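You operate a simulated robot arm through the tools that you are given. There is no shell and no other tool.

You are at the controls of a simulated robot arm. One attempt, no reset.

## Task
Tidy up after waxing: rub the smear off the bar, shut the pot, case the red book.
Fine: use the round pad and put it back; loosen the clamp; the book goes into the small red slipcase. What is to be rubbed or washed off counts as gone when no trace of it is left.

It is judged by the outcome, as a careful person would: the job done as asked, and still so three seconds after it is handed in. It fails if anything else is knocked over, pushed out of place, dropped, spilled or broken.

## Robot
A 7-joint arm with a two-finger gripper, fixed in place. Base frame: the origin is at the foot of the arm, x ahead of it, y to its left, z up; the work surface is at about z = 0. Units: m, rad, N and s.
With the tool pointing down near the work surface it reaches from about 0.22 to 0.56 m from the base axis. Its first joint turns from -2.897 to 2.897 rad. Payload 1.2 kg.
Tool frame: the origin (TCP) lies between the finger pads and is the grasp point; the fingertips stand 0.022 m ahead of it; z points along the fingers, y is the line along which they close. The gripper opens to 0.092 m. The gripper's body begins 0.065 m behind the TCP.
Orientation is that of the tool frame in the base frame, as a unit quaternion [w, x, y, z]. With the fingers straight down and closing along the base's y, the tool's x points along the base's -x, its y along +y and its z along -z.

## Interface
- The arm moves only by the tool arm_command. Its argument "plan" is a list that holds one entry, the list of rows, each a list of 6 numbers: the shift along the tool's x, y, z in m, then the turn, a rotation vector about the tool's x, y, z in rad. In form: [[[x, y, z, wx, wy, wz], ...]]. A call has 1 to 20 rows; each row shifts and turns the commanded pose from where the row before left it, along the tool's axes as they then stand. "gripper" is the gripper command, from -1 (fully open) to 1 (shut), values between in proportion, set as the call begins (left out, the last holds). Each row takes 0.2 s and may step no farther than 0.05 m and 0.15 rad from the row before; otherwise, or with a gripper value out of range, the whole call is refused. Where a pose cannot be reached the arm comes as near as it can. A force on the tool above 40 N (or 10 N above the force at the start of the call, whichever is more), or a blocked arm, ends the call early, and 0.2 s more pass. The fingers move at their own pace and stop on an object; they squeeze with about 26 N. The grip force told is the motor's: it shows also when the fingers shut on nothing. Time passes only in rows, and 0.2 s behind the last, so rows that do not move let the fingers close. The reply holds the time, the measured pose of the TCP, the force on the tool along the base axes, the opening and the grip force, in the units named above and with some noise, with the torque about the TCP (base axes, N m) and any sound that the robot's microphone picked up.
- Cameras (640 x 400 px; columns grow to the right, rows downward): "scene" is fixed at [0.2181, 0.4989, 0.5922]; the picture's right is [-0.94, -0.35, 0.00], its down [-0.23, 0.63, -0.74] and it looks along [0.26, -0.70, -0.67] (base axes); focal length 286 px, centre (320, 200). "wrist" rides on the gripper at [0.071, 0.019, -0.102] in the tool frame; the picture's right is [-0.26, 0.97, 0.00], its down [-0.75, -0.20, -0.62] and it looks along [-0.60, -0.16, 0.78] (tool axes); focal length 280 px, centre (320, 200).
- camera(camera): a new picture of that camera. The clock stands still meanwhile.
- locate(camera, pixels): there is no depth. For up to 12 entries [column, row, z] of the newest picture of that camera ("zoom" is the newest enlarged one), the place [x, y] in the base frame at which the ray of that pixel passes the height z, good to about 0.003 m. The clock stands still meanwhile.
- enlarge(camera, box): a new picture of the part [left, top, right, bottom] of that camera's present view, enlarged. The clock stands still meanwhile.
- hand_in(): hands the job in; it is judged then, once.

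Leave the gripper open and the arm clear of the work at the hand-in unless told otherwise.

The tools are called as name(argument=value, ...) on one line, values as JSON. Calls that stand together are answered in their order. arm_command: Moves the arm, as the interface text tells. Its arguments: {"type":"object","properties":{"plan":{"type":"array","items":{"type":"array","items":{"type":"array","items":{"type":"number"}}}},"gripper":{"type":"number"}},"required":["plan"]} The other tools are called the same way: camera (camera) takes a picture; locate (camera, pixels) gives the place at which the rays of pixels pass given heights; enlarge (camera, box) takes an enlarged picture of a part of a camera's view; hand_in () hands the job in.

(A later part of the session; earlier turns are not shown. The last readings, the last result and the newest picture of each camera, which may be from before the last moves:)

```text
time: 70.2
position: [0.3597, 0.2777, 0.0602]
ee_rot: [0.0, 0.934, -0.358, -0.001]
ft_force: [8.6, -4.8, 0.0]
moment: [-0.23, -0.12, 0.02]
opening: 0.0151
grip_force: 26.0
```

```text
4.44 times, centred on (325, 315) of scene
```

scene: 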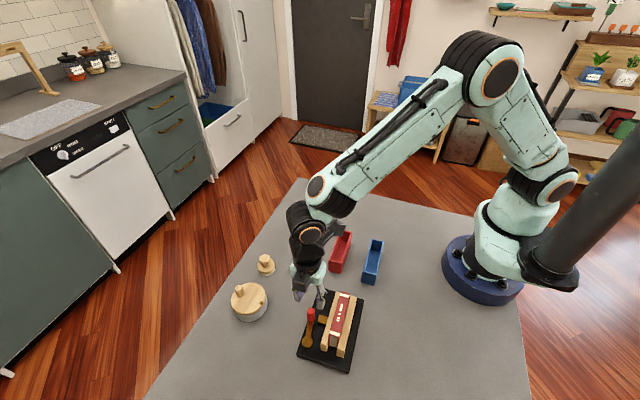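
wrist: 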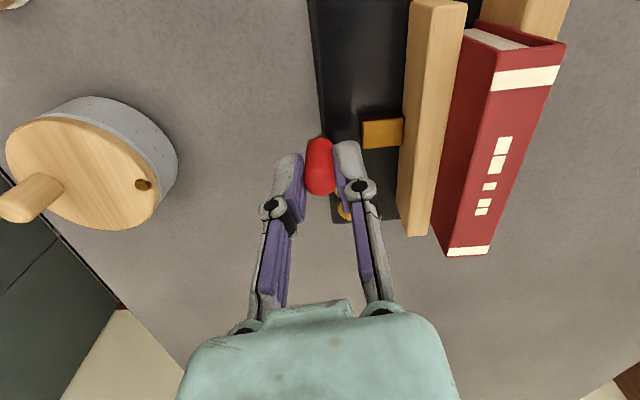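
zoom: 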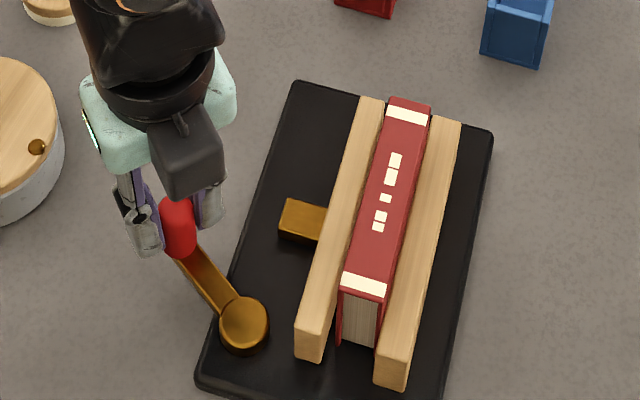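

The jaw and block are moving away from the book, so this is the loosening direction. Another 30°.

arm_command(plan=[[[-0.0014, -0.00469, 0, 0, 0, -0.1047], [-0.0014, -0.00469, 0, 0, 0, -0.1047], [-0.0014, -0.00469, 0, 0, 0, -0.1047], [-0.0014, -0.00469, 0, 0, 0, -0.1047], [-0.0014, -0.00469, 0, 0, 0, -0.1047]]])

enlarge(camera="scene", box=[285, 270, 365, 360])

```text
time: 71.4
position: [0.3654, 0.3008, 0.0605]
ee_rot: [-0.002, 0.995, -0.102, -0.003]
ft_force: [-19.2, 4.8, 16.2]
moment: [0.23, 0.74, -0.2]
opening: 0.0153
grip_force: 26.5
```

```text
4.44 times, centred on (325, 315) of scene
```

zoom: 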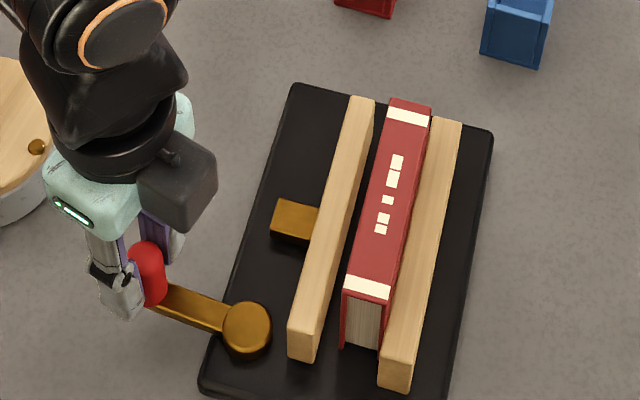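

The jaw has opened clearly. The sideways force of -19 N is radial, from my arc, so I'll correct slightly and go 6° further to feel whether there's an end stop.

arm_command(plan=[[[-0.0022, -0.0002, 0, 0, 0, 0], [-0.0012, -0.00469, 0, 0, 0, -0.1047], [0, 0, 0, 0, 0, 0]]])

enlarge(camera="scene", box=[285, 270, 365, 360])

```text
time: 72.2
position: [0.3655, 0.3065, 0.0615]
ee_rot: [0.002, 0.999, -0.054, 0.0]
ft_force: [-13.7, -6.3, 12.0]
moment: [-0.12, 0.34, -0.09]
opening: 0.0151
grip_force: 25.8
```

```text
4.44 times, centred on (325, 315) of scene
```

zoom: 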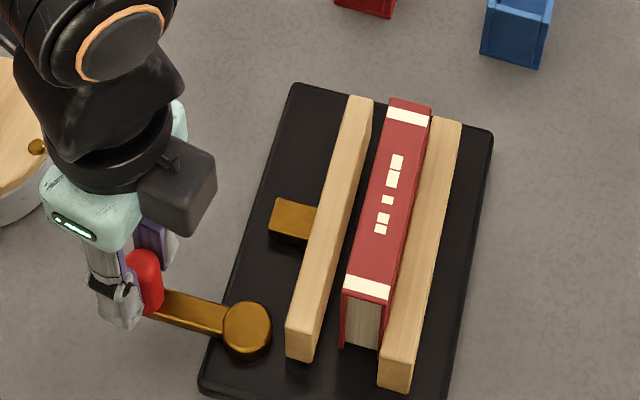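

The jaw has opened fully, with the lever about 87° from its start. I'll open the fingers a little and rise.

arm_command(plan=[[[0, 0, 0, 0, 0, 0], [0, 0, 0, 0, 0, 0], [0, 0, -0.02, 0, 0, 0], [0, 0, -0.03, 0, 0, 0], [0, 0, -0.04, 0, 0, 0], [0, 0, -0.03, 0, 0, 0], [0, 0, 0, 0, 0, 0]]], gripper=0.2)

camera(camera="scene")

enlarge(camera="scene", box=[285, 270, 365, 360])

```text
time: 73.8
position: [0.363, 0.3073, 0.1806]
ee_rot: [0.0, 0.999, -0.053, 0.0]
ft_force: [0.6, 0.1, 1.1]
moment: [0.0, 0.01, 0.02]
opening: 0.0369
grip_force: 0.0
```

```text
taken
```

scene: 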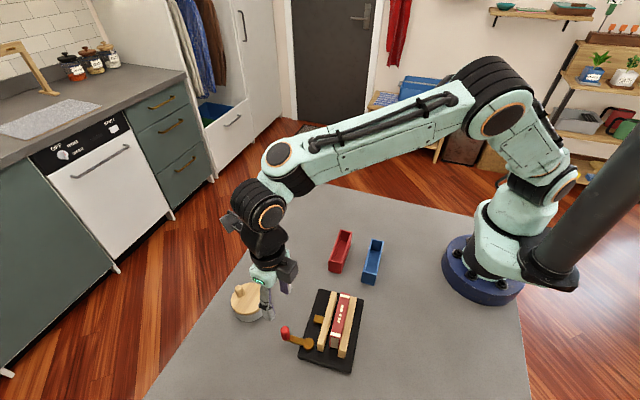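

```text
4.44 times, centred on (325, 315) of scene
```

zoom: 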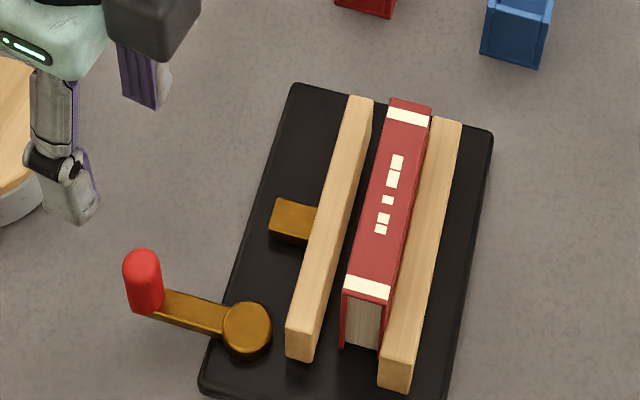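

The clamp is loose. Now I'll turn back so the fingers close along x, and view the book and the jaws from (0.253, 0.171, 0.16).

arm_command(plan=[[[0, 0, 0, 0, 0, 0.15], [0, 0, 0, 0, 0, 0.15], [0, 0, 0, 0, 0, 0.15], [0, 0, 0, 0, 0, 0.15], [0, 0, 0, 0, 0, 0.15], [0, 0, 0, 0, 0, 0.15], [0, 0, 0, 0, 0, 0.15], [0, 0, 0, 0, 0, 0.15], [0, 0, 0, 0, 0, 0.15], [0, 0, 0, 0, 0, 0.115], [0.034, 0.028, 0.005, 0, 0, 0], [0.034, 0.028, 0.005, 0, 0, 0], [0.034, 0.028, 0.005, 0, 0, 0], [0.034, 0.026, 0.005, 0, 0, 0], [0, 0, 0, 0, 0, 0]]], gripper=0.0)

camera(camera="wrist")

enlarge(camera="wrist", box=[220, 60, 420, 220])

```text
time: 77.0
position: [0.2533, 0.1717, 0.1601]
ee_rot: [0.0, -0.707, 0.707, 0.0]
ft_force: [-0.5, -0.7, 0.3]
moment: [-0.01, 0.02, 0.01]
opening: 0.046
grip_force: 0.1
```

```text
taken
```

wrist: 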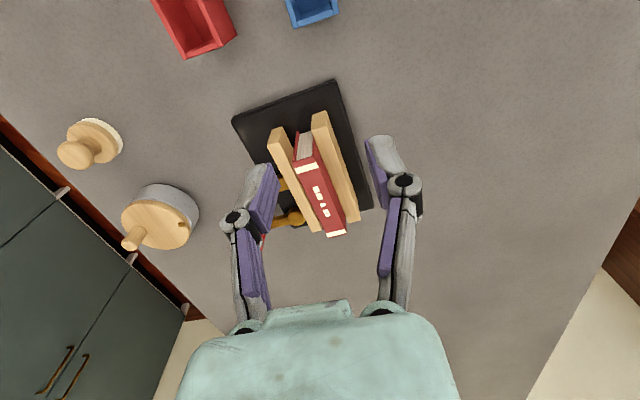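

```text
2.50 times, centred on (320, 140) of wrist
```

zoom: 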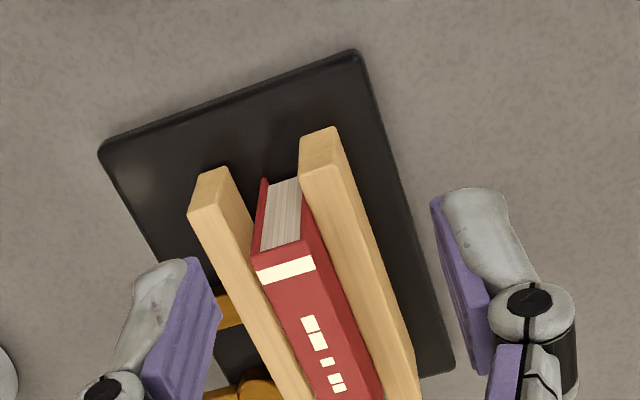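

I'll triangulate the spine corners and the jaw tops with both cameras.

locate(camera="zoom", pixels=[[253, 258, 0.077], [312, 241, 0.077], [253, 258, 0.072], [312, 241, 0.072], [303, 172, 0.05], [345, 160, 0.05], [303, 172, 0.06], [345, 160, 0.06], [190, 208, 0.05], [228, 200, 0.05], [370, 300, 0.05], [270, 320, 0.05]])

locate(camera="scene", pixels=[[340.8, 292.5, 0.077], [350, 294, 0.077], [330.2, 335.3, 0.077], [340.7, 337, 0.077], [350.2, 296.3, 0.05], [357, 297.7, 0.05], [350.2, 296.3, 0.06], [357, 297.7, 0.06], [339, 351, 0.05], [333, 292, 0.05], [337, 293, 0.05], [318, 345, 0.05]])

```text
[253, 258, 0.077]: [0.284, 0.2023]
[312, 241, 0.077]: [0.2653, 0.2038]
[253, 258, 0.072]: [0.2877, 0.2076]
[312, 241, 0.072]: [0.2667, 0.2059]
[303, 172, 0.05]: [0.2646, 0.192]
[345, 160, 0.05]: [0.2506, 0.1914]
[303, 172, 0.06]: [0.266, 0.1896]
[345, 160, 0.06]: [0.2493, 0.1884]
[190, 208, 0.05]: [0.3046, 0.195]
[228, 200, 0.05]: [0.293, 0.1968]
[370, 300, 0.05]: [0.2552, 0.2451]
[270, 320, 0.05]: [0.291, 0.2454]
```

```text
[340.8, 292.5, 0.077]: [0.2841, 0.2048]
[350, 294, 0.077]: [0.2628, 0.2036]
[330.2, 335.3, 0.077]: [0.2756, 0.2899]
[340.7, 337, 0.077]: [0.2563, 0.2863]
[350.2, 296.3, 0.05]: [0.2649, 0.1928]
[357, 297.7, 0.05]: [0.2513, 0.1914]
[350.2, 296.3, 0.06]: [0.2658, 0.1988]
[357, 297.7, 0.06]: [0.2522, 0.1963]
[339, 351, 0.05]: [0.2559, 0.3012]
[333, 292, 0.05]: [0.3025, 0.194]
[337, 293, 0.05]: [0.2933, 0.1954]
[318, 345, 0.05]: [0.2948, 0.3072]
```

The clamp is turned about 5° from the y axis. The results:
- Jaw tops: z 0.05.
- Book spine: z 0.077, 20 mm thick, 85 mm long, centred at about (0.270, 0.246), touching the fixed jaw.

Next I'll measure the red slipcase.

enlarge(camera="scene", box=[315, 215, 395, 290])

```text
5.33 times, centred on (355, 252) of scene
```

zoom: 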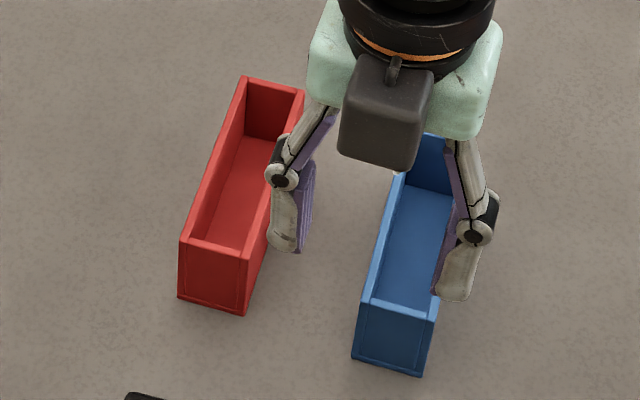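

I'll move over to look at the red case with the wrist camera.

arm_command(plan=[[[0.04, -0.01, 0, 0, 0, 0], [0.045, -0.013, 0, 0, 0, 0], [0.045, -0.013, 0, 0, 0, 0], [0.045, -0.013, 0, 0, 0, 0], [0, 0, 0, 0, 0, 0]]])

camera(camera="wrist")

enlarge(camera="wrist", box=[220, 60, 420, 220])

camera(camera="scene")

enlarge(camera="scene", box=[315, 215, 395, 290])

```text
time: 78.2
position: [0.3016, -0.0051, 0.1592]
ee_rot: [0.001, -0.706, 0.708, 0.0]
ft_force: [0.6, 0.7, 0.6]
moment: [0.0, 0.0, 0.01]
opening: 0.0459
grip_force: 0.1
```

```text
taken
```

wrist: 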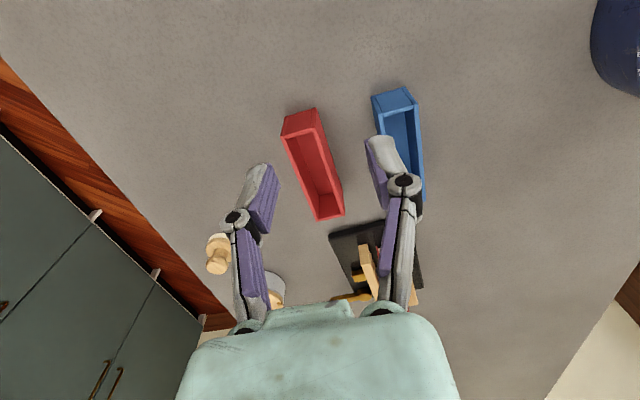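

```text
2.50 times, centred on (320, 140) of wrist
```

zoom: 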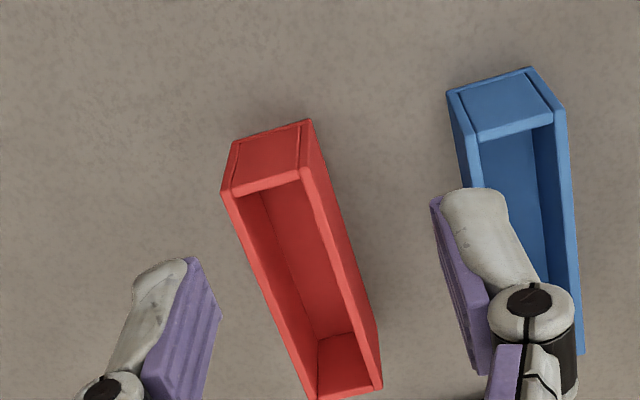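

```text
taken
```

scene: 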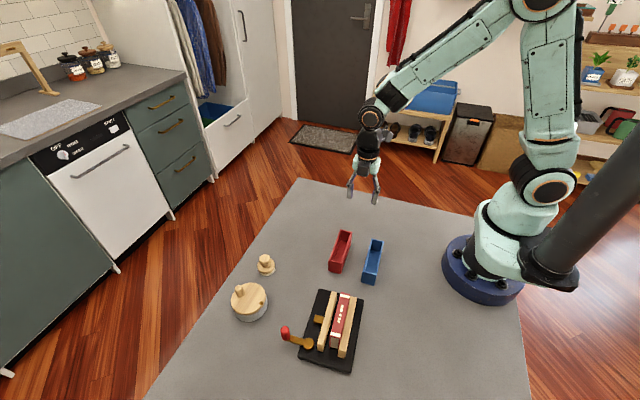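

```text
5.33 times, centred on (355, 252) of scene
```

zoom: 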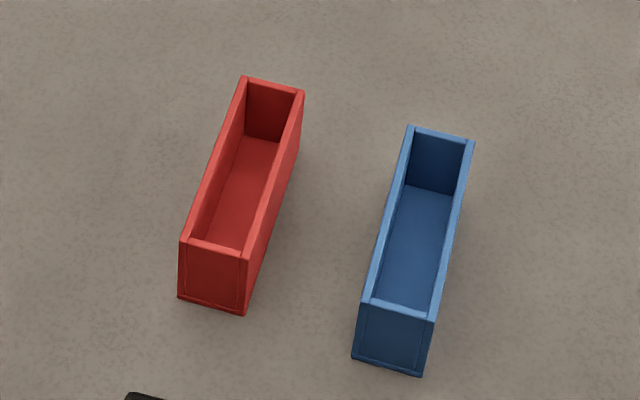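

Triangulating the red case's four top corners (outer and inner) in both views.

locate(camera="wrist", pixels=[[281, 137, 0.035], [315, 128.5, 0.035], [281, 137, 0.045], [315, 128.5, 0.045], [317, 219, 0.035], [345, 213, 0.035], [317, 219, 0.045], [345, 213, 0.045], [286.5, 138, 0.04], [310, 132, 0.04], [319, 217.5, 0.04], [342.5, 211.5, 0.04]])

locate(camera="zoom", pixels=[[244, 78, 0.035], [304, 93, 0.035], [244, 78, 0.045], [304, 93, 0.045], [181, 240, 0.035], [249, 255, 0.035], [181, 240, 0.045], [249, 255, 0.045], [249, 84, 0.04], [297, 95, 0.04], [190, 239, 0.04], [241, 250, 0.04]])

```text
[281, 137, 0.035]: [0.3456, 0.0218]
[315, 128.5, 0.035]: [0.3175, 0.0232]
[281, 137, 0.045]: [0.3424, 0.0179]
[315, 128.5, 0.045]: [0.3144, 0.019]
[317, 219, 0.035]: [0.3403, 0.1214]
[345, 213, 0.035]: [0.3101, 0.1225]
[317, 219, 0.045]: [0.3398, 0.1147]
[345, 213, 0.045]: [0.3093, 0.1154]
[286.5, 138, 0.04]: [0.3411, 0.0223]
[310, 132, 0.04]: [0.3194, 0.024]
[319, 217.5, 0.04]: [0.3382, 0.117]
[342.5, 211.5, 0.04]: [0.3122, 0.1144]
```

```text
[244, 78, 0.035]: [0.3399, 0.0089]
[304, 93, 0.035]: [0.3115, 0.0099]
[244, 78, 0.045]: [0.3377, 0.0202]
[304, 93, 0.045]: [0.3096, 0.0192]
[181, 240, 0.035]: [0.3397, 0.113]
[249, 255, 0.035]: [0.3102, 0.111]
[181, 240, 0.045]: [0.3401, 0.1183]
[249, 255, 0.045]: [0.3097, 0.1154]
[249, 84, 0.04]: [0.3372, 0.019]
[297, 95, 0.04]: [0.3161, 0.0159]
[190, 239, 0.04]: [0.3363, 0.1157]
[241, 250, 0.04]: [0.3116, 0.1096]
```

The case top is at about z 0.043, spanning roughly x 0.311–0.341 and y 0.018–0.117. The fit is tight, so I'll repeat the same pixels to average out the reading noise.

locate(camera="zoom", pixels=[[244, 78, 0.043], [244, 78, 0.043], [244, 78, 0.043], [304, 93, 0.043], [304, 93, 0.043], [304, 93, 0.043], [181, 240, 0.043], [181, 240, 0.043], [181, 240, 0.043], [249, 255, 0.043], [249, 255, 0.043], [249, 255, 0.043]])

locate(camera="wrist", pixels=[[281, 137, 0.043], [281, 137, 0.043], [281, 137, 0.043], [315, 128.5, 0.043], [315, 128.5, 0.043], [315, 128.5, 0.043], [317, 219, 0.043], [317, 219, 0.043], [317, 219, 0.043], [345, 213, 0.043], [345, 213, 0.043], [345, 213, 0.043]])

```text
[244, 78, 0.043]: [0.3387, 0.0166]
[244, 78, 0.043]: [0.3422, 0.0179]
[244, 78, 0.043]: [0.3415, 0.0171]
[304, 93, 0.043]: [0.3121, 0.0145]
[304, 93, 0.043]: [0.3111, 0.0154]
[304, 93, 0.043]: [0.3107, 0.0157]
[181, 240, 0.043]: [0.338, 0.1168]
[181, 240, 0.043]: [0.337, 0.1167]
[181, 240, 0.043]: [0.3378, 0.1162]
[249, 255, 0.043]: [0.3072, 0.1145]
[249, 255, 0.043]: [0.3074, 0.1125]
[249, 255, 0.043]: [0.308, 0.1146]
```

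```text
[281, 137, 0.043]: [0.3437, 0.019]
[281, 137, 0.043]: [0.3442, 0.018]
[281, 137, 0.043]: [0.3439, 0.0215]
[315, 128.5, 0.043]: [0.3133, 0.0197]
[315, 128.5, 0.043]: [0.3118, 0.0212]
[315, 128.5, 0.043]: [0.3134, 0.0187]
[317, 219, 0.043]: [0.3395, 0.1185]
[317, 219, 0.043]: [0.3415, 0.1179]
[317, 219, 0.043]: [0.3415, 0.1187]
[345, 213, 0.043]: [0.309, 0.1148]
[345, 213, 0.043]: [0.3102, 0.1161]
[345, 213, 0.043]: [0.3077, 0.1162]
```

The noise averages out. The case centre is about (0.3255, 0.067), yawed about +2°. I'll go closer for a finer measurement.

arm_command(plan=[[[-0.011, -0.005, 0.03, 0, 0, 0], [-0.011, -0.005, 0.03, 0, 0, 0], [0, 0, 0, 0, 0, 0]]])

camera(camera="wrist")

enlarge(camera="wrist", box=[250, 90, 370, 240])

```text
time: 79.0
position: [0.314, 0.0187, 0.0994]
ee_rot: [-0.001, 0.707, -0.707, -0.001]
ft_force: [-0.3, 0.2, 0.2]
moment: [0.01, 0.0, 0.02]
opening: 0.046
grip_force: 0.1
```

```text
taken
```

wrist: 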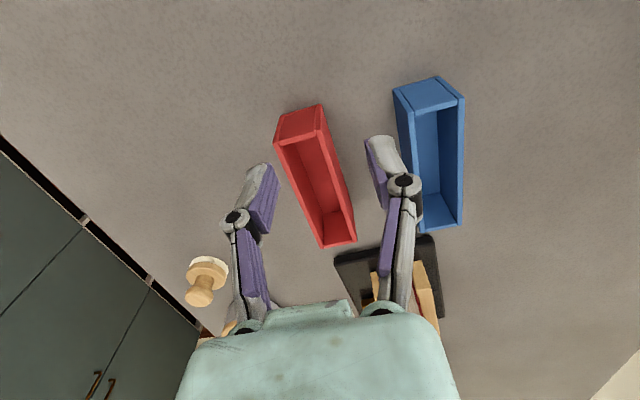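

```text
2.67 times, centred on (310, 165) of wrist
```

zoom: 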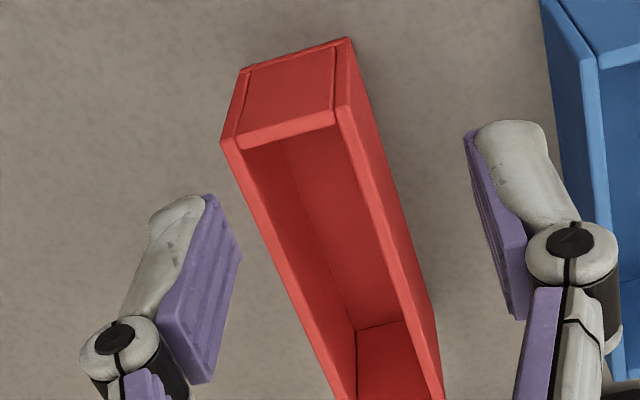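

enlarge(camera="wrist", box=[270, 100, 370, 165])

locate(camera="zoom", pixels=[[320, 200, 0.043]])

enlarge(camera="wrist", box=[290, 195, 390, 260])

```text
6.15 times, centred on (320, 132) of wrist
```

zoom: 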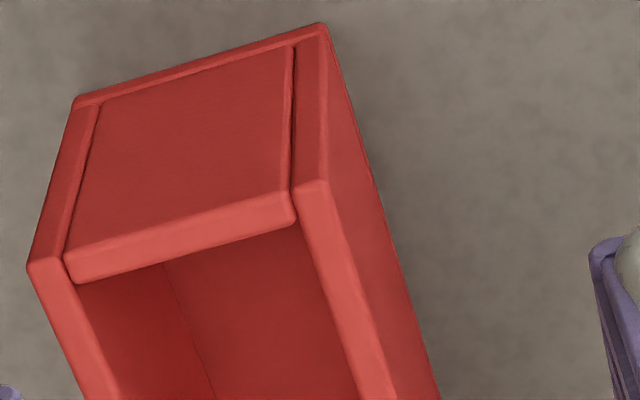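

```text
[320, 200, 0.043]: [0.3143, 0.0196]
```

```text
6.15 times, centred on (340, 228) of wrist
```

zoom: 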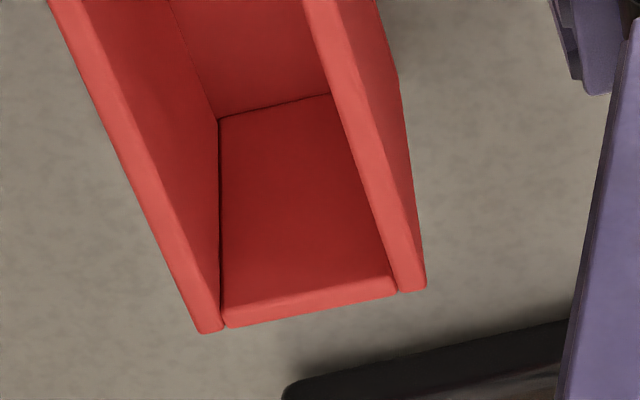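

I'll locate the inner cavity corners from these fine views, three times each for averaging.

locate(camera="wrist", pixels=[[280.2, 145.5, 0.043], [280.2, 145.5, 0.043], [280.2, 145.5, 0.043], [316.3, 135.6, 0.043], [316.3, 135.6, 0.043], [316.3, 135.6, 0.043], [324.1, 245.6, 0.043], [324.1, 245.6, 0.043], [324.1, 245.6, 0.043], [351.9, 240.2, 0.043], [351.9, 240.2, 0.043], [351.9, 240.2, 0.043]])

locate(camera="wrist", pixels=[[272.7, 142.6, 0.043], [272.7, 142.6, 0.043], [272.7, 142.6, 0.043], [321, 129.2, 0.043], [321, 129.2, 0.043], [321, 129.2, 0.043], [321, 249.6, 0.043], [321, 249.6, 0.043], [321, 249.6, 0.043], [357.1, 242.1, 0.043], [357.1, 242.1, 0.043], [357.1, 242.1, 0.043]])

enlarge(camera="scene", box=[322, 225, 362, 280])

```text
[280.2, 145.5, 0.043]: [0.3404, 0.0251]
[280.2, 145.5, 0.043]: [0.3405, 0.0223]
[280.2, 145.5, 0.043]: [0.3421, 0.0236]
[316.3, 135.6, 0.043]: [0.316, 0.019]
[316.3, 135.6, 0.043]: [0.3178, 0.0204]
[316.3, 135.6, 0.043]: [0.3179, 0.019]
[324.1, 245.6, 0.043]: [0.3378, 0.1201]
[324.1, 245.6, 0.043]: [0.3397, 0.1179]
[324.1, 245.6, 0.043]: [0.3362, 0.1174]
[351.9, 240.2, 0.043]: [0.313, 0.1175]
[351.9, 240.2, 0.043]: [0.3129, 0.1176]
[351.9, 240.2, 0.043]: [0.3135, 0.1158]
```

```text
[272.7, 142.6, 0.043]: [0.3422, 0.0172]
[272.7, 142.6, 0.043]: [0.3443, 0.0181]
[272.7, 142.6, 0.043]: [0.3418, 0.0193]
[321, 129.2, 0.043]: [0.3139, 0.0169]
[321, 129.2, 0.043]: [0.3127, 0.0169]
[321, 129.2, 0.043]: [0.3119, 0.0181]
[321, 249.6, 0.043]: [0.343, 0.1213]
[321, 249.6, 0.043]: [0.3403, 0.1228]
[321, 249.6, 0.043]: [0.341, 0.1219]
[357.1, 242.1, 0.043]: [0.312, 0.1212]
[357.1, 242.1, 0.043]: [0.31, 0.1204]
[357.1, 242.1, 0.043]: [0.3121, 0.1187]
```

```text
7.27 times, centred on (342, 252) of scene
```

zoom: 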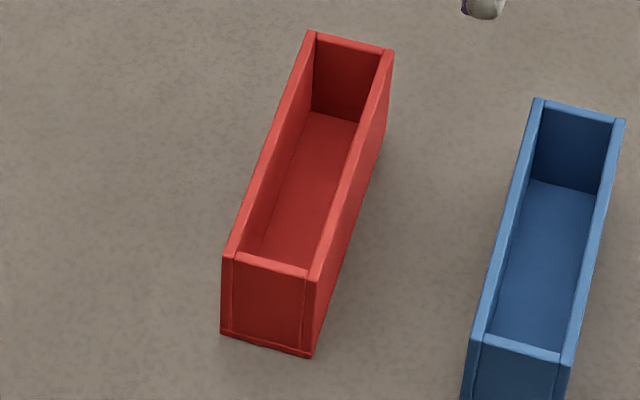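

locate(camera="zoom", pixels=[[309, 32, 0.043], [309, 32, 0.043], [309, 32, 0.043], [395, 51, 0.043], [395, 51, 0.043], [395, 51, 0.043], [221, 255, 0.043], [221, 255, 0.043], [221, 255, 0.043], [319, 280, 0.043], [319, 280, 0.043], [319, 280, 0.043]])

locate(camera="zoom", pixels=[[220, 333, 0.0], [220, 333, 0.0], [220, 333, 0.0], [312, 357, 0.0], [312, 357, 0.0], [312, 357, 0.0]])

```text
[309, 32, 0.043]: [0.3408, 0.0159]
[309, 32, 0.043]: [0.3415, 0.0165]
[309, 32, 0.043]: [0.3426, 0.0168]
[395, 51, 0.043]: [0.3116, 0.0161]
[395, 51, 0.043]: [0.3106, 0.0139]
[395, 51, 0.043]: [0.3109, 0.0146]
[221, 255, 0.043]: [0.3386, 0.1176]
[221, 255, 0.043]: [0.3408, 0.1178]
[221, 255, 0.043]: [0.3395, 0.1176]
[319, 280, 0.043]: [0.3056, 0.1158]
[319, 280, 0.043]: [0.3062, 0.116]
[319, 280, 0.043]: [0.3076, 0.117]
```

```text
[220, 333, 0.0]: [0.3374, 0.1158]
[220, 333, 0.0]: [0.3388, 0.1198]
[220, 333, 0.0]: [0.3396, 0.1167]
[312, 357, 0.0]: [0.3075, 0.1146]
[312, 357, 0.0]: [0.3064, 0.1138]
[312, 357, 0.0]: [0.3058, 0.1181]
```

Everything agrees on the case centre: about (0.326, 0.068), yaw about +2°, inner width about 24.5 mm. Now I'll measure the book the same way from close by, moving above it at z 0.135.

arm_command(plan=[[[0, 0, -0.035, 0, 0, 0], [-0.045, 0.014, 0, 0, 0, 0], [-0.045, 0.014, 0, 0, 0, 0], [-0.045, 0.014, 0, 0, 0, 0], [-0.045, 0.014, 0, 0, 0, 0], [0, 0, 0, 0, 0, 0]]])

camera(camera="wrist")

enlarge(camera="wrist", box=[270, 80, 370, 150])

enlarge(camera="wrist", box=[290, 160, 390, 260])

```text
time: 80.4
position: [0.2548, 0.1964, 0.1365]
ee_rot: [0.0, 0.707, -0.707, 0.0]
ft_force: [-0.6, 0.2, 0.3]
moment: [-0.02, -0.02, -0.04]
opening: 0.046
grip_force: 0.2
```

```text
taken
```

wrist: 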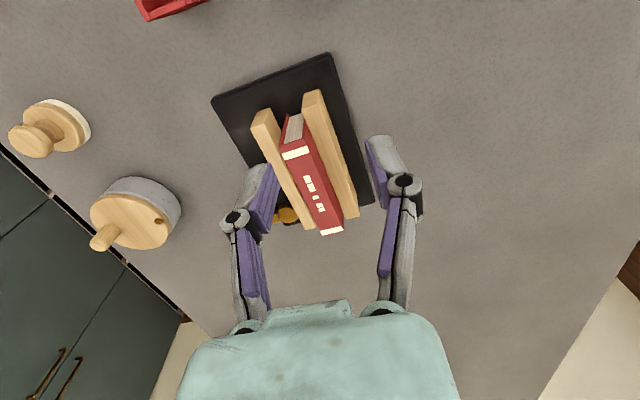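

```text
5.71 times, centred on (320, 115) of wrist
```

zoom: 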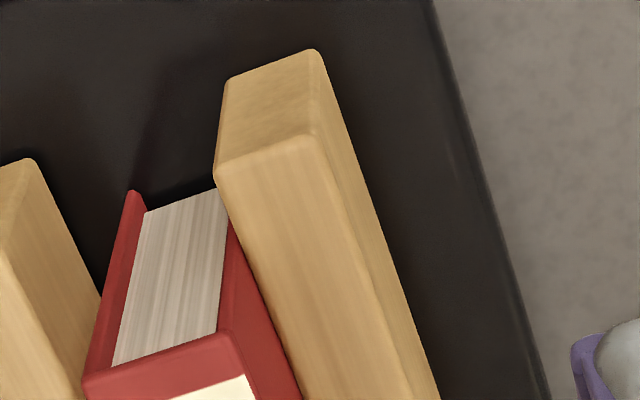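

```text
4.00 times, centred on (340, 210) of wrist
```

zoom: 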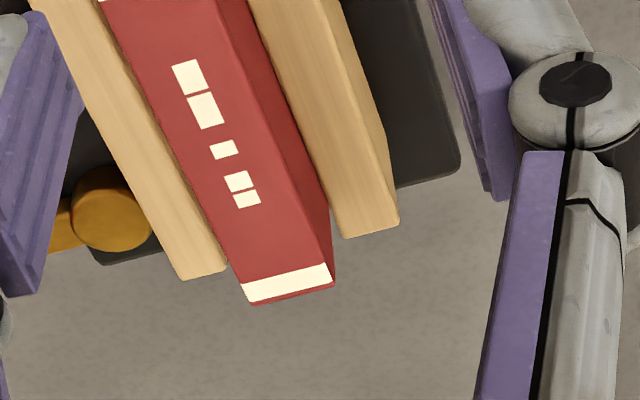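

Locating the four spine corners at z 0.077, with averaging.

locate(camera="wrist", pixels=[[278.7, 145.6, 0.077], [278.7, 145.6, 0.077], [278.7, 145.6, 0.077], [303.9, 138.1, 0.077], [303.9, 138.1, 0.077], [303.9, 138.1, 0.077], [322.5, 236.3, 0.077], [322.5, 236.3, 0.077], [322.5, 236.3, 0.077], [343.3, 231, 0.077], [343.3, 231, 0.077], [343.3, 231, 0.077]])

enlarge(camera="scene", box=[310, 285, 370, 365])

```text
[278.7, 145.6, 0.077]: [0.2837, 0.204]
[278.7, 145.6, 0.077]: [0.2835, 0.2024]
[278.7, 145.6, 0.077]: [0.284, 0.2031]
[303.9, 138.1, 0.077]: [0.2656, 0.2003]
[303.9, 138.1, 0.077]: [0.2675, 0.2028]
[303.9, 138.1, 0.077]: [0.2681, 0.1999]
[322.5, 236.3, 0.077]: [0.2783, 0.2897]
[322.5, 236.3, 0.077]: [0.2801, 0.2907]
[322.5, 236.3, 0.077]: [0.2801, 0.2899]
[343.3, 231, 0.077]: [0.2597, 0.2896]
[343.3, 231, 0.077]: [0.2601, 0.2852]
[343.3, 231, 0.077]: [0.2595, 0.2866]
```

```text
5.00 times, centred on (340, 325) of scene
```

zoom: 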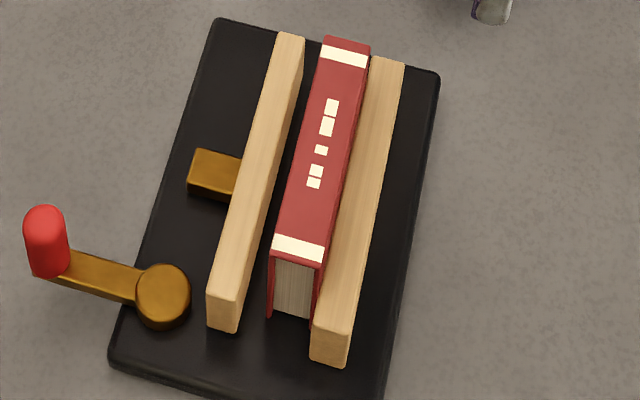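

locate(camera="zoom", pixels=[[324, 38, 0.077], [324, 38, 0.077], [324, 38, 0.077], [371, 45, 0.077], [371, 45, 0.077], [371, 45, 0.077], [271, 252, 0.077], [271, 252, 0.077], [271, 252, 0.077], [324, 264, 0.077], [324, 264, 0.077], [324, 264, 0.077]])

locate(camera="zoom", pixels=[[374, 57, 0.05], [374, 57, 0.05], [374, 57, 0.05], [405, 64, 0.05], [405, 64, 0.05], [405, 64, 0.05], [313, 330, 0.05], [313, 330, 0.05], [313, 330, 0.05], [349, 335, 0.05], [349, 335, 0.05], [349, 335, 0.05]])

```text
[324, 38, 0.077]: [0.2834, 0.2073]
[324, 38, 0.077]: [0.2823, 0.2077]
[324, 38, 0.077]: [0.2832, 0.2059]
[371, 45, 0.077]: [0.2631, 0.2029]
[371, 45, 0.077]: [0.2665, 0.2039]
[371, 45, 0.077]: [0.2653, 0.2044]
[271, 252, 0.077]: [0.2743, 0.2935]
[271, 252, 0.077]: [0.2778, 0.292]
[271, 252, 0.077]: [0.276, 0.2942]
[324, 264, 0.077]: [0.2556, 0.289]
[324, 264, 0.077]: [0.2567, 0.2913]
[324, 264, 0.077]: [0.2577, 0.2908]
```

```text
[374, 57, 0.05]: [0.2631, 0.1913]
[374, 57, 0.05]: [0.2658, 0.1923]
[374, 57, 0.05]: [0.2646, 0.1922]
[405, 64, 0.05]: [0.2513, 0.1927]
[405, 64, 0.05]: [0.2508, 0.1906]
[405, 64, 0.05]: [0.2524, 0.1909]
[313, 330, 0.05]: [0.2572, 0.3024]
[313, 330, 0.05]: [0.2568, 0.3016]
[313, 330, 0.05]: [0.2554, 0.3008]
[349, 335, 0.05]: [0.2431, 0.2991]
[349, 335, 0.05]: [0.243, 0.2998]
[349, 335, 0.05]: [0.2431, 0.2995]
```

The book is yawed about +4.4°, centred at about (0.2715, 0.247). I'll align above it with ψ≈184.4° and go down to z 0.10 first.

arm_command(plan=[[[-0.0253, -0.0088, 0, 0, 0, 0], [-0.0253, -0.0089, 0, 0, 0, 0], [0, 0, 0, 0, 0, -0.077], [0, 0, 0.018, 0, 0, 0], [0, 0, 0.018, 0, 0, 0], [0, 0, 0, 0, 0, 0]]])

camera(camera="wrist")

enlarge(camera="wrist", box=[240, 60, 400, 200])

enlarge(camera="scene", box=[310, 275, 370, 365])

```text
time: 81.8
position: [0.273, 0.2486, 0.0986]
ee_rot: [-0.001, 0.733, -0.68, 0.001]
ft_force: [-0.1, 0.6, -1.3]
moment: [0.04, 0.01, 0.02]
opening: 0.0462
grip_force: 0.1
```

```text
taken
```

wrist: 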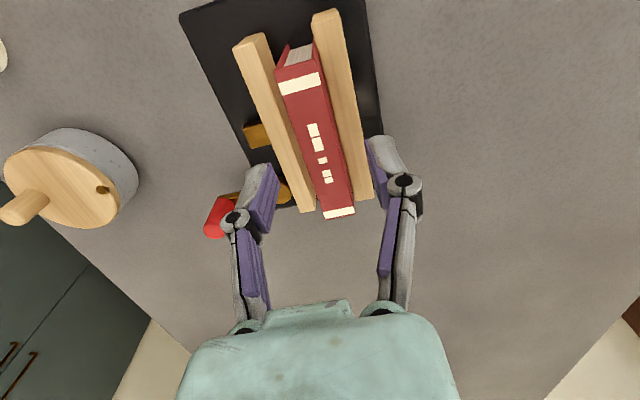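

```text
2.86 times, centred on (320, 130) of wrist
```

zoom: 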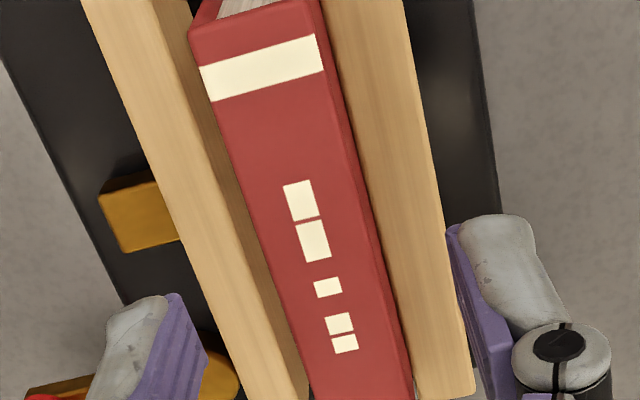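

```text
4.44 times, centred on (340, 320) of scene
```

zoom: 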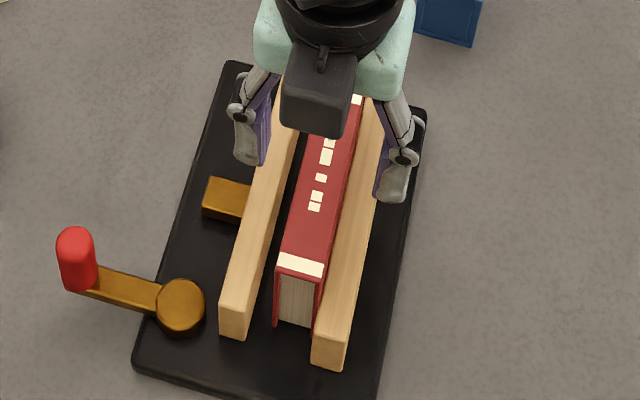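

The spine centre is 2–3 mm toward -x of the TCP, so I'll shift 1.2 mm that way and go down to z≈0.075, with fingertips just above the jaw tops.

arm_command(plan=[[[0, 0.0012, 0.012, 0, 0, 0], [0, 0, 0.011, 0, 0, 0], [0, 0, 0, 0, 0, 0]]])

enlarge(camera="wrist", box=[220, 80, 420, 220])

enlarge(camera="scene", box=[310, 275, 370, 365])

```text
time: 82.6
position: [0.2721, 0.2476, 0.0749]
ee_rot: [0.0, 0.734, -0.68, 0.0]
ft_force: [-0.4, 0.7, 1.1]
moment: [0.03, 0.0, -0.01]
opening: 0.0461
grip_force: 0.1
```

```text
2.86 times, centred on (320, 150) of wrist
```

zoom: 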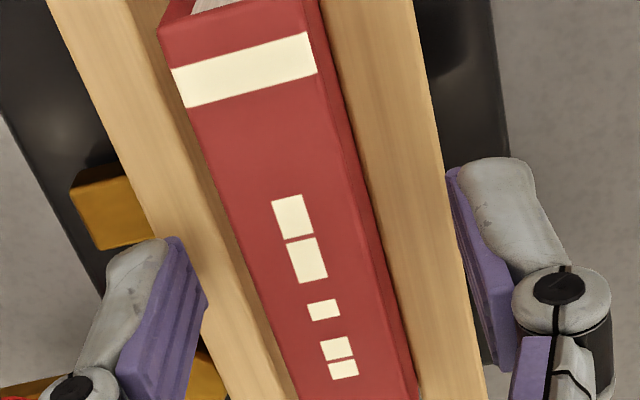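

```text
4.44 times, centred on (340, 320) of scene
```

zoom: 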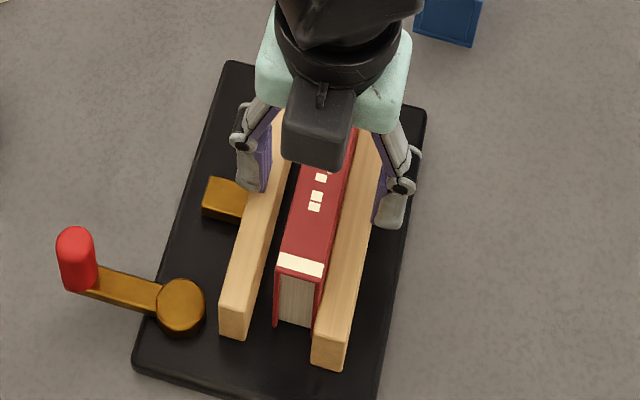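

Clear of the jaws. Closing on the book.

arm_command(plan=[[[0, 0, 0, 0, 0, 0], [0, 0, 0, 0, 0, 0], [0, 0, 0, 0, 0, 0]]], gripper=1)

enlarge(camera="wrist", box=[220, 80, 420, 220])

```text
time: 83.4
position: [0.2736, 0.2482, 0.0754]
ee_rot: [0.0, 0.734, -0.68, 0.0]
ft_force: [-1.8, -0.5, 10.1]
moment: [-0.06, 0.1, 0.04]
opening: 0.0183
grip_force: 26.0
```

```text
2.86 times, centred on (320, 150) of wrist
```

zoom: 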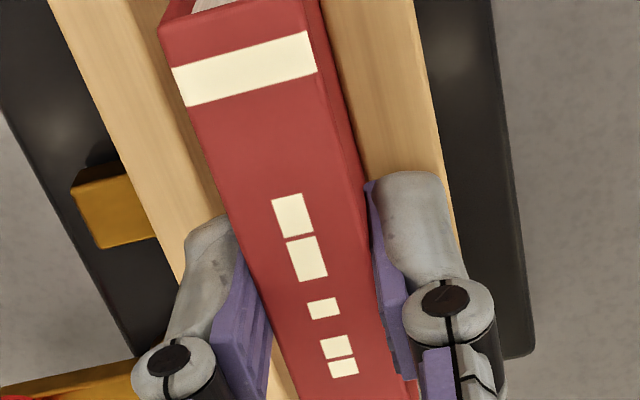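

The book is gripped at 18.3 mm. Lifting straight up 90 mm.

arm_command(plan=[[[0, 0, -0.01, 0, 0, 0], [0, 0, -0.02, 0, 0, 0], [0, 0, -0.03, 0, 0, 0], [0, 0, -0.03, 0, 0, 0], [0, 0, 0, 0, 0, 0]]])

camera(camera="scene")

enlarge(camera="scene", box=[290, 230, 380, 360])

camera(camera="wrist")

```text
time: 84.6
position: [0.2739, 0.2489, 0.164]
ee_rot: [0.001, 0.734, -0.679, 0.0]
ft_force: [0.2, 0.7, -2.0]
moment: [-0.01, -0.03, 0.01]
opening: 0.0182
grip_force: 25.9
```

```text
taken
```

scene: 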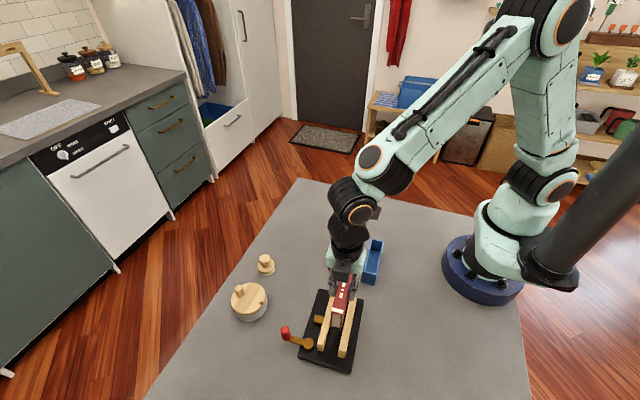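

```text
3.08 times, centred on (335, 295) of scene
```

zoom: 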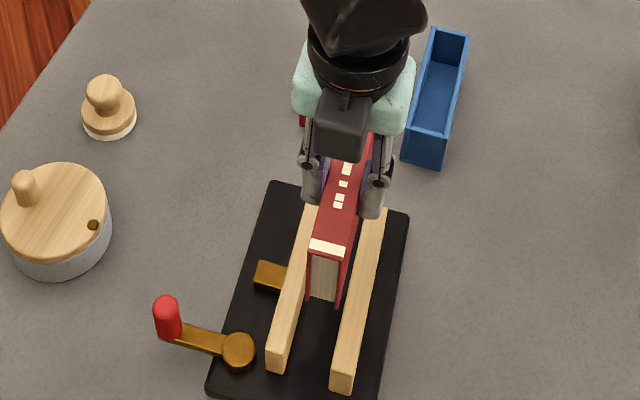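

```text
taken
```

wrist: 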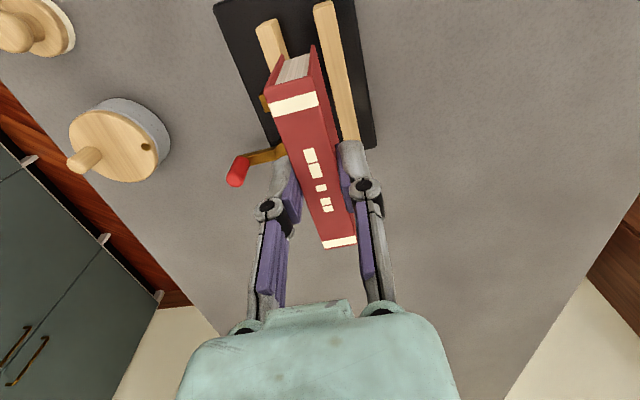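

The book is held cleanly, and the clamp and everything else are unmoved. I'll check where the book's ends are relative to the gripper.

enlarge(camera="wrist", box=[240, 40, 380, 140])

enlarge(camera="wrist", box=[260, 160, 400, 260])

```text
4.00 times, centred on (310, 90) of wrist
```

zoom: 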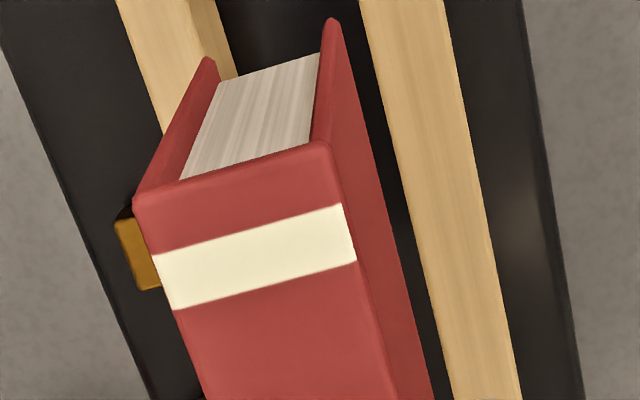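

```text
4.00 times, centred on (330, 210) of wrist
```

zoom: 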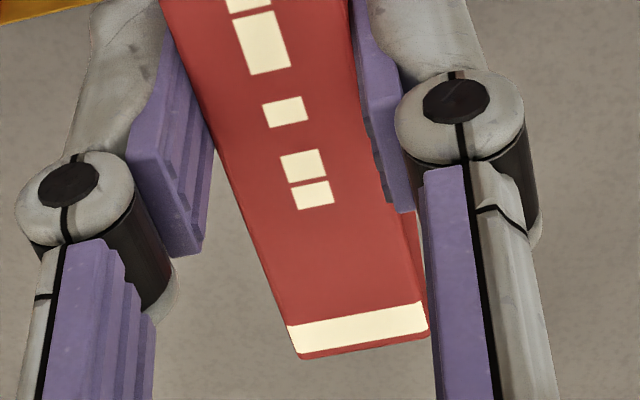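

The book's centre is 3.5 mm toward -y of the TCP and nearly aligned with the gripper. I'll carry it over the case to TCP (0.3266, 0.0725) and turn 2° clockwise to match, staying high.

arm_command(plan=[[[0.045, -0.00975, 0, 0, 0, 0], [0.045, -0.00975, 0, 0, 0, 0], [0.045, -0.00975, 0, 0, 0, 0], [0.045, -0.00975, 0, 0, 0, 0.035], [0, 0, 0.02, 0, 0, 0], [0, 0, 0.014, 0, 0, 0], [0, 0, 0, 0, 0, 0]]])

camera(camera="wrist")

enlarge(camera="scene", box=[310, 215, 370, 290])

```text
time: 86.2
position: [0.3255, 0.0707, 0.1303]
ee_rot: [-0.001, 0.722, -0.692, 0.0]
ft_force: [-0.7, -0.7, -1.2]
moment: [0.0, 0.03, -0.01]
opening: 0.0182
grip_force: 26.1
```

```text
taken
```

wrist: 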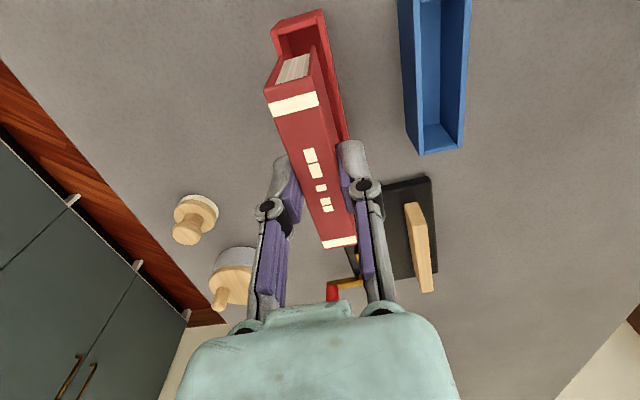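

```text
5.33 times, centred on (340, 252) of scene
```

zoom: 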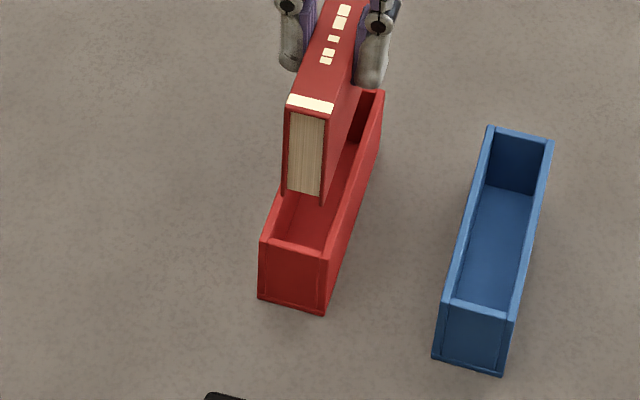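

I'll locate the book's lower near-end corners (283,198) and (320,206) at their height, to compare with the case's rim in the same camera.

locate(camera="zoom", pixels=[[284, 198, 0.067], [284, 198, 0.067], [284, 198, 0.067], [321, 206, 0.067], [321, 206, 0.067], [321, 206, 0.067], [264, 238, 0.043], [264, 238, 0.043], [264, 238, 0.043], [329, 253, 0.043], [329, 253, 0.043], [329, 253, 0.043]])

enlarge(camera="wrist", box=[250, 0, 370, 90])

```text
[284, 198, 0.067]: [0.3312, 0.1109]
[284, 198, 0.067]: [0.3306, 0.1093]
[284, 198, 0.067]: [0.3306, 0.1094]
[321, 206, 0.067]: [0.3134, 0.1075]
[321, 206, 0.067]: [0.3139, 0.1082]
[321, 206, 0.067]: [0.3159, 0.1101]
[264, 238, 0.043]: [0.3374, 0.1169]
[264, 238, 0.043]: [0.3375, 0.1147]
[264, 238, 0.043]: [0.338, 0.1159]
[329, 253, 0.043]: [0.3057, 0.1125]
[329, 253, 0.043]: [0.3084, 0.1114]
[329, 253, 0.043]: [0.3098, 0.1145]
```

```text
4.44 times, centred on (310, 45) of wrist
```

zoom: 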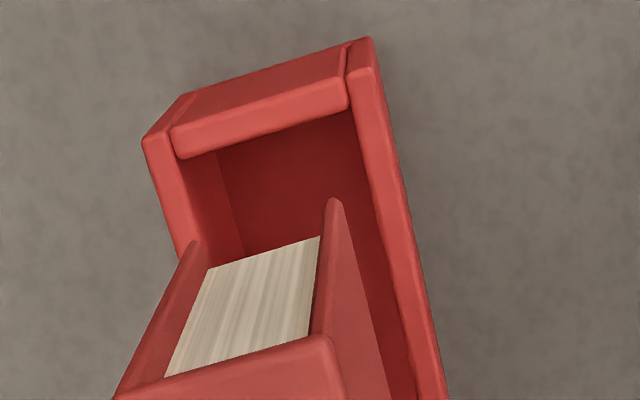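

In the scene view the book and case agree to within 1 mm in x at the near end. I'll check the far end with the wrist view.

locate(camera="zoom", pixels=[[192, 243, 0.067], [192, 243, 0.067], [192, 243, 0.067], [334, 200, 0.067], [334, 200, 0.067], [334, 200, 0.067], [178, 158, 0.043], [178, 158, 0.043], [178, 158, 0.043], [349, 108, 0.043], [349, 108, 0.043], [349, 108, 0.043]])

locate(camera="zoom", pixels=[[143, 138, 0.043], [143, 138, 0.043], [143, 138, 0.043], [372, 70, 0.043], [372, 70, 0.043], [372, 70, 0.043]])

```text
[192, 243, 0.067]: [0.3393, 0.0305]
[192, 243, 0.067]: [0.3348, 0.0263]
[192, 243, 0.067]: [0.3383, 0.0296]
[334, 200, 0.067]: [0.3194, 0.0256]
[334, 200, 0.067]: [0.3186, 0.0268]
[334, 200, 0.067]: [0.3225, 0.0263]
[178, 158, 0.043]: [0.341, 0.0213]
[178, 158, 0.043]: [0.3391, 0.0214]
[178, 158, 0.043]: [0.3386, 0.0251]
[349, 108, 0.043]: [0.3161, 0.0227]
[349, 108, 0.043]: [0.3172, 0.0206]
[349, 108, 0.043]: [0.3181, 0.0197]
```

```text
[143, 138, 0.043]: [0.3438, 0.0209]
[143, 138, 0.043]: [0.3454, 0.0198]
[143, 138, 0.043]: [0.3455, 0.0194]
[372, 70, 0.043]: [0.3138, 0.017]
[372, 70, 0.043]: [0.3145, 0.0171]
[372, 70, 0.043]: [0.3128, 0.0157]
```

Alignment in x agrees within 0.5 mm at both ends. The end gaps are about 6 mm and 2.5 mm, so I'll shift 1.5 mm toward -y and lower to just above the rim.

arm_command(plan=[[[0.0015, 0, 0.008, 0, 0, 0], [0, 0, 0.008, 0, 0, 0], [0, 0, 0, 0, 0, 0]]])

enlarge(camera="scene", box=[310, 215, 370, 290])

enlarge(camera="wrist", box=[250, 0, 370, 90])

```text
time: 87.0
position: [0.3266, 0.0676, 0.1163]
ee_rot: [0.001, 0.722, -0.692, 0.0]
ft_force: [-0.4, 0.4, -0.8]
moment: [0.01, 0.03, 0.01]
opening: 0.0179
grip_force: 26.0
```

```text
5.33 times, centred on (340, 252) of scene
```

zoom: 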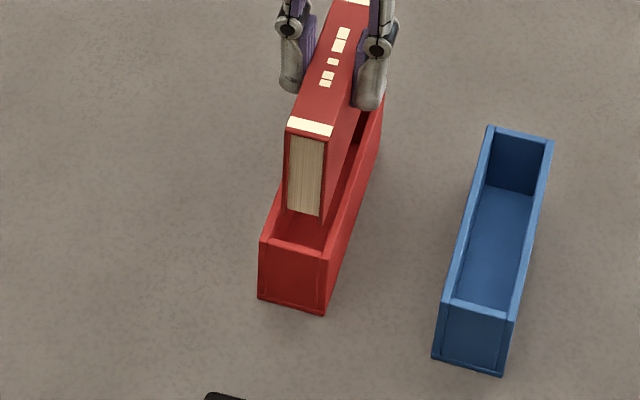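

```text
4.44 times, centred on (310, 45) of wrist
```

zoom: 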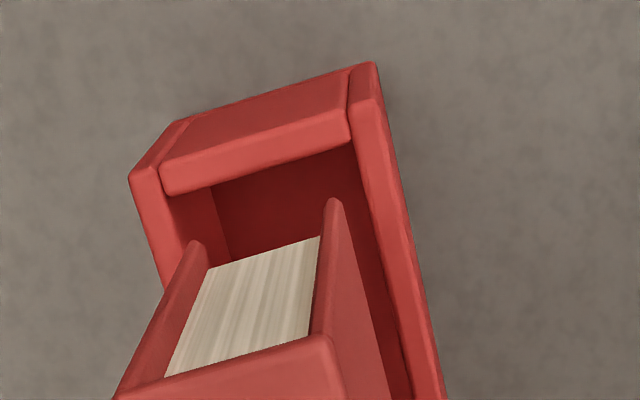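

Both views show the book over the opening. Lowering slowly about 16 mm so the lower edge enters the case.

arm_command(plan=[[[0, 0, 0.005, 0, 0, 0], [0, 0, 0.005, 0, 0, 0], [0, 0, 0.004, 0, 0, 0], [0, 0, 0, 0, 0, 0]]])

enlarge(camera="scene", box=[310, 215, 370, 290])

enlarge(camera="wrist", box=[250, 0, 370, 90])

```text
time: 88.0
position: [0.3258, 0.0697, 0.1017]
ee_rot: [0.0, 0.721, -0.693, 0.001]
ft_force: [-0.6, 0.2, -0.9]
moment: [-0.02, -0.01, 0.02]
opening: 0.0183
grip_force: 26.0
```

```text
5.33 times, centred on (340, 252) of scene
```

zoom: 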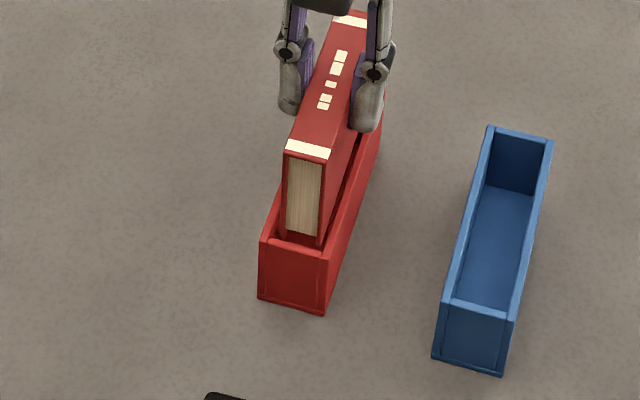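

```text
4.44 times, centred on (310, 45) of wrist
```

zoom: 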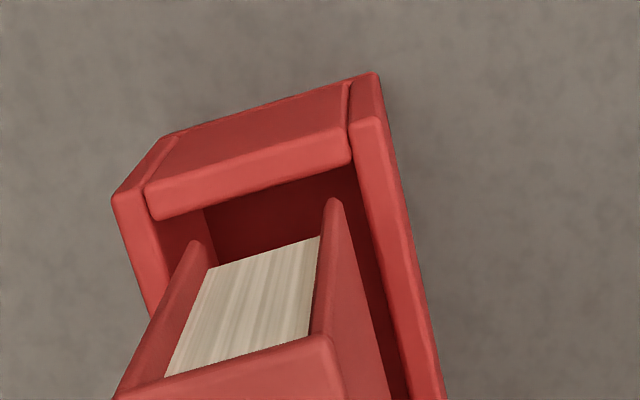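

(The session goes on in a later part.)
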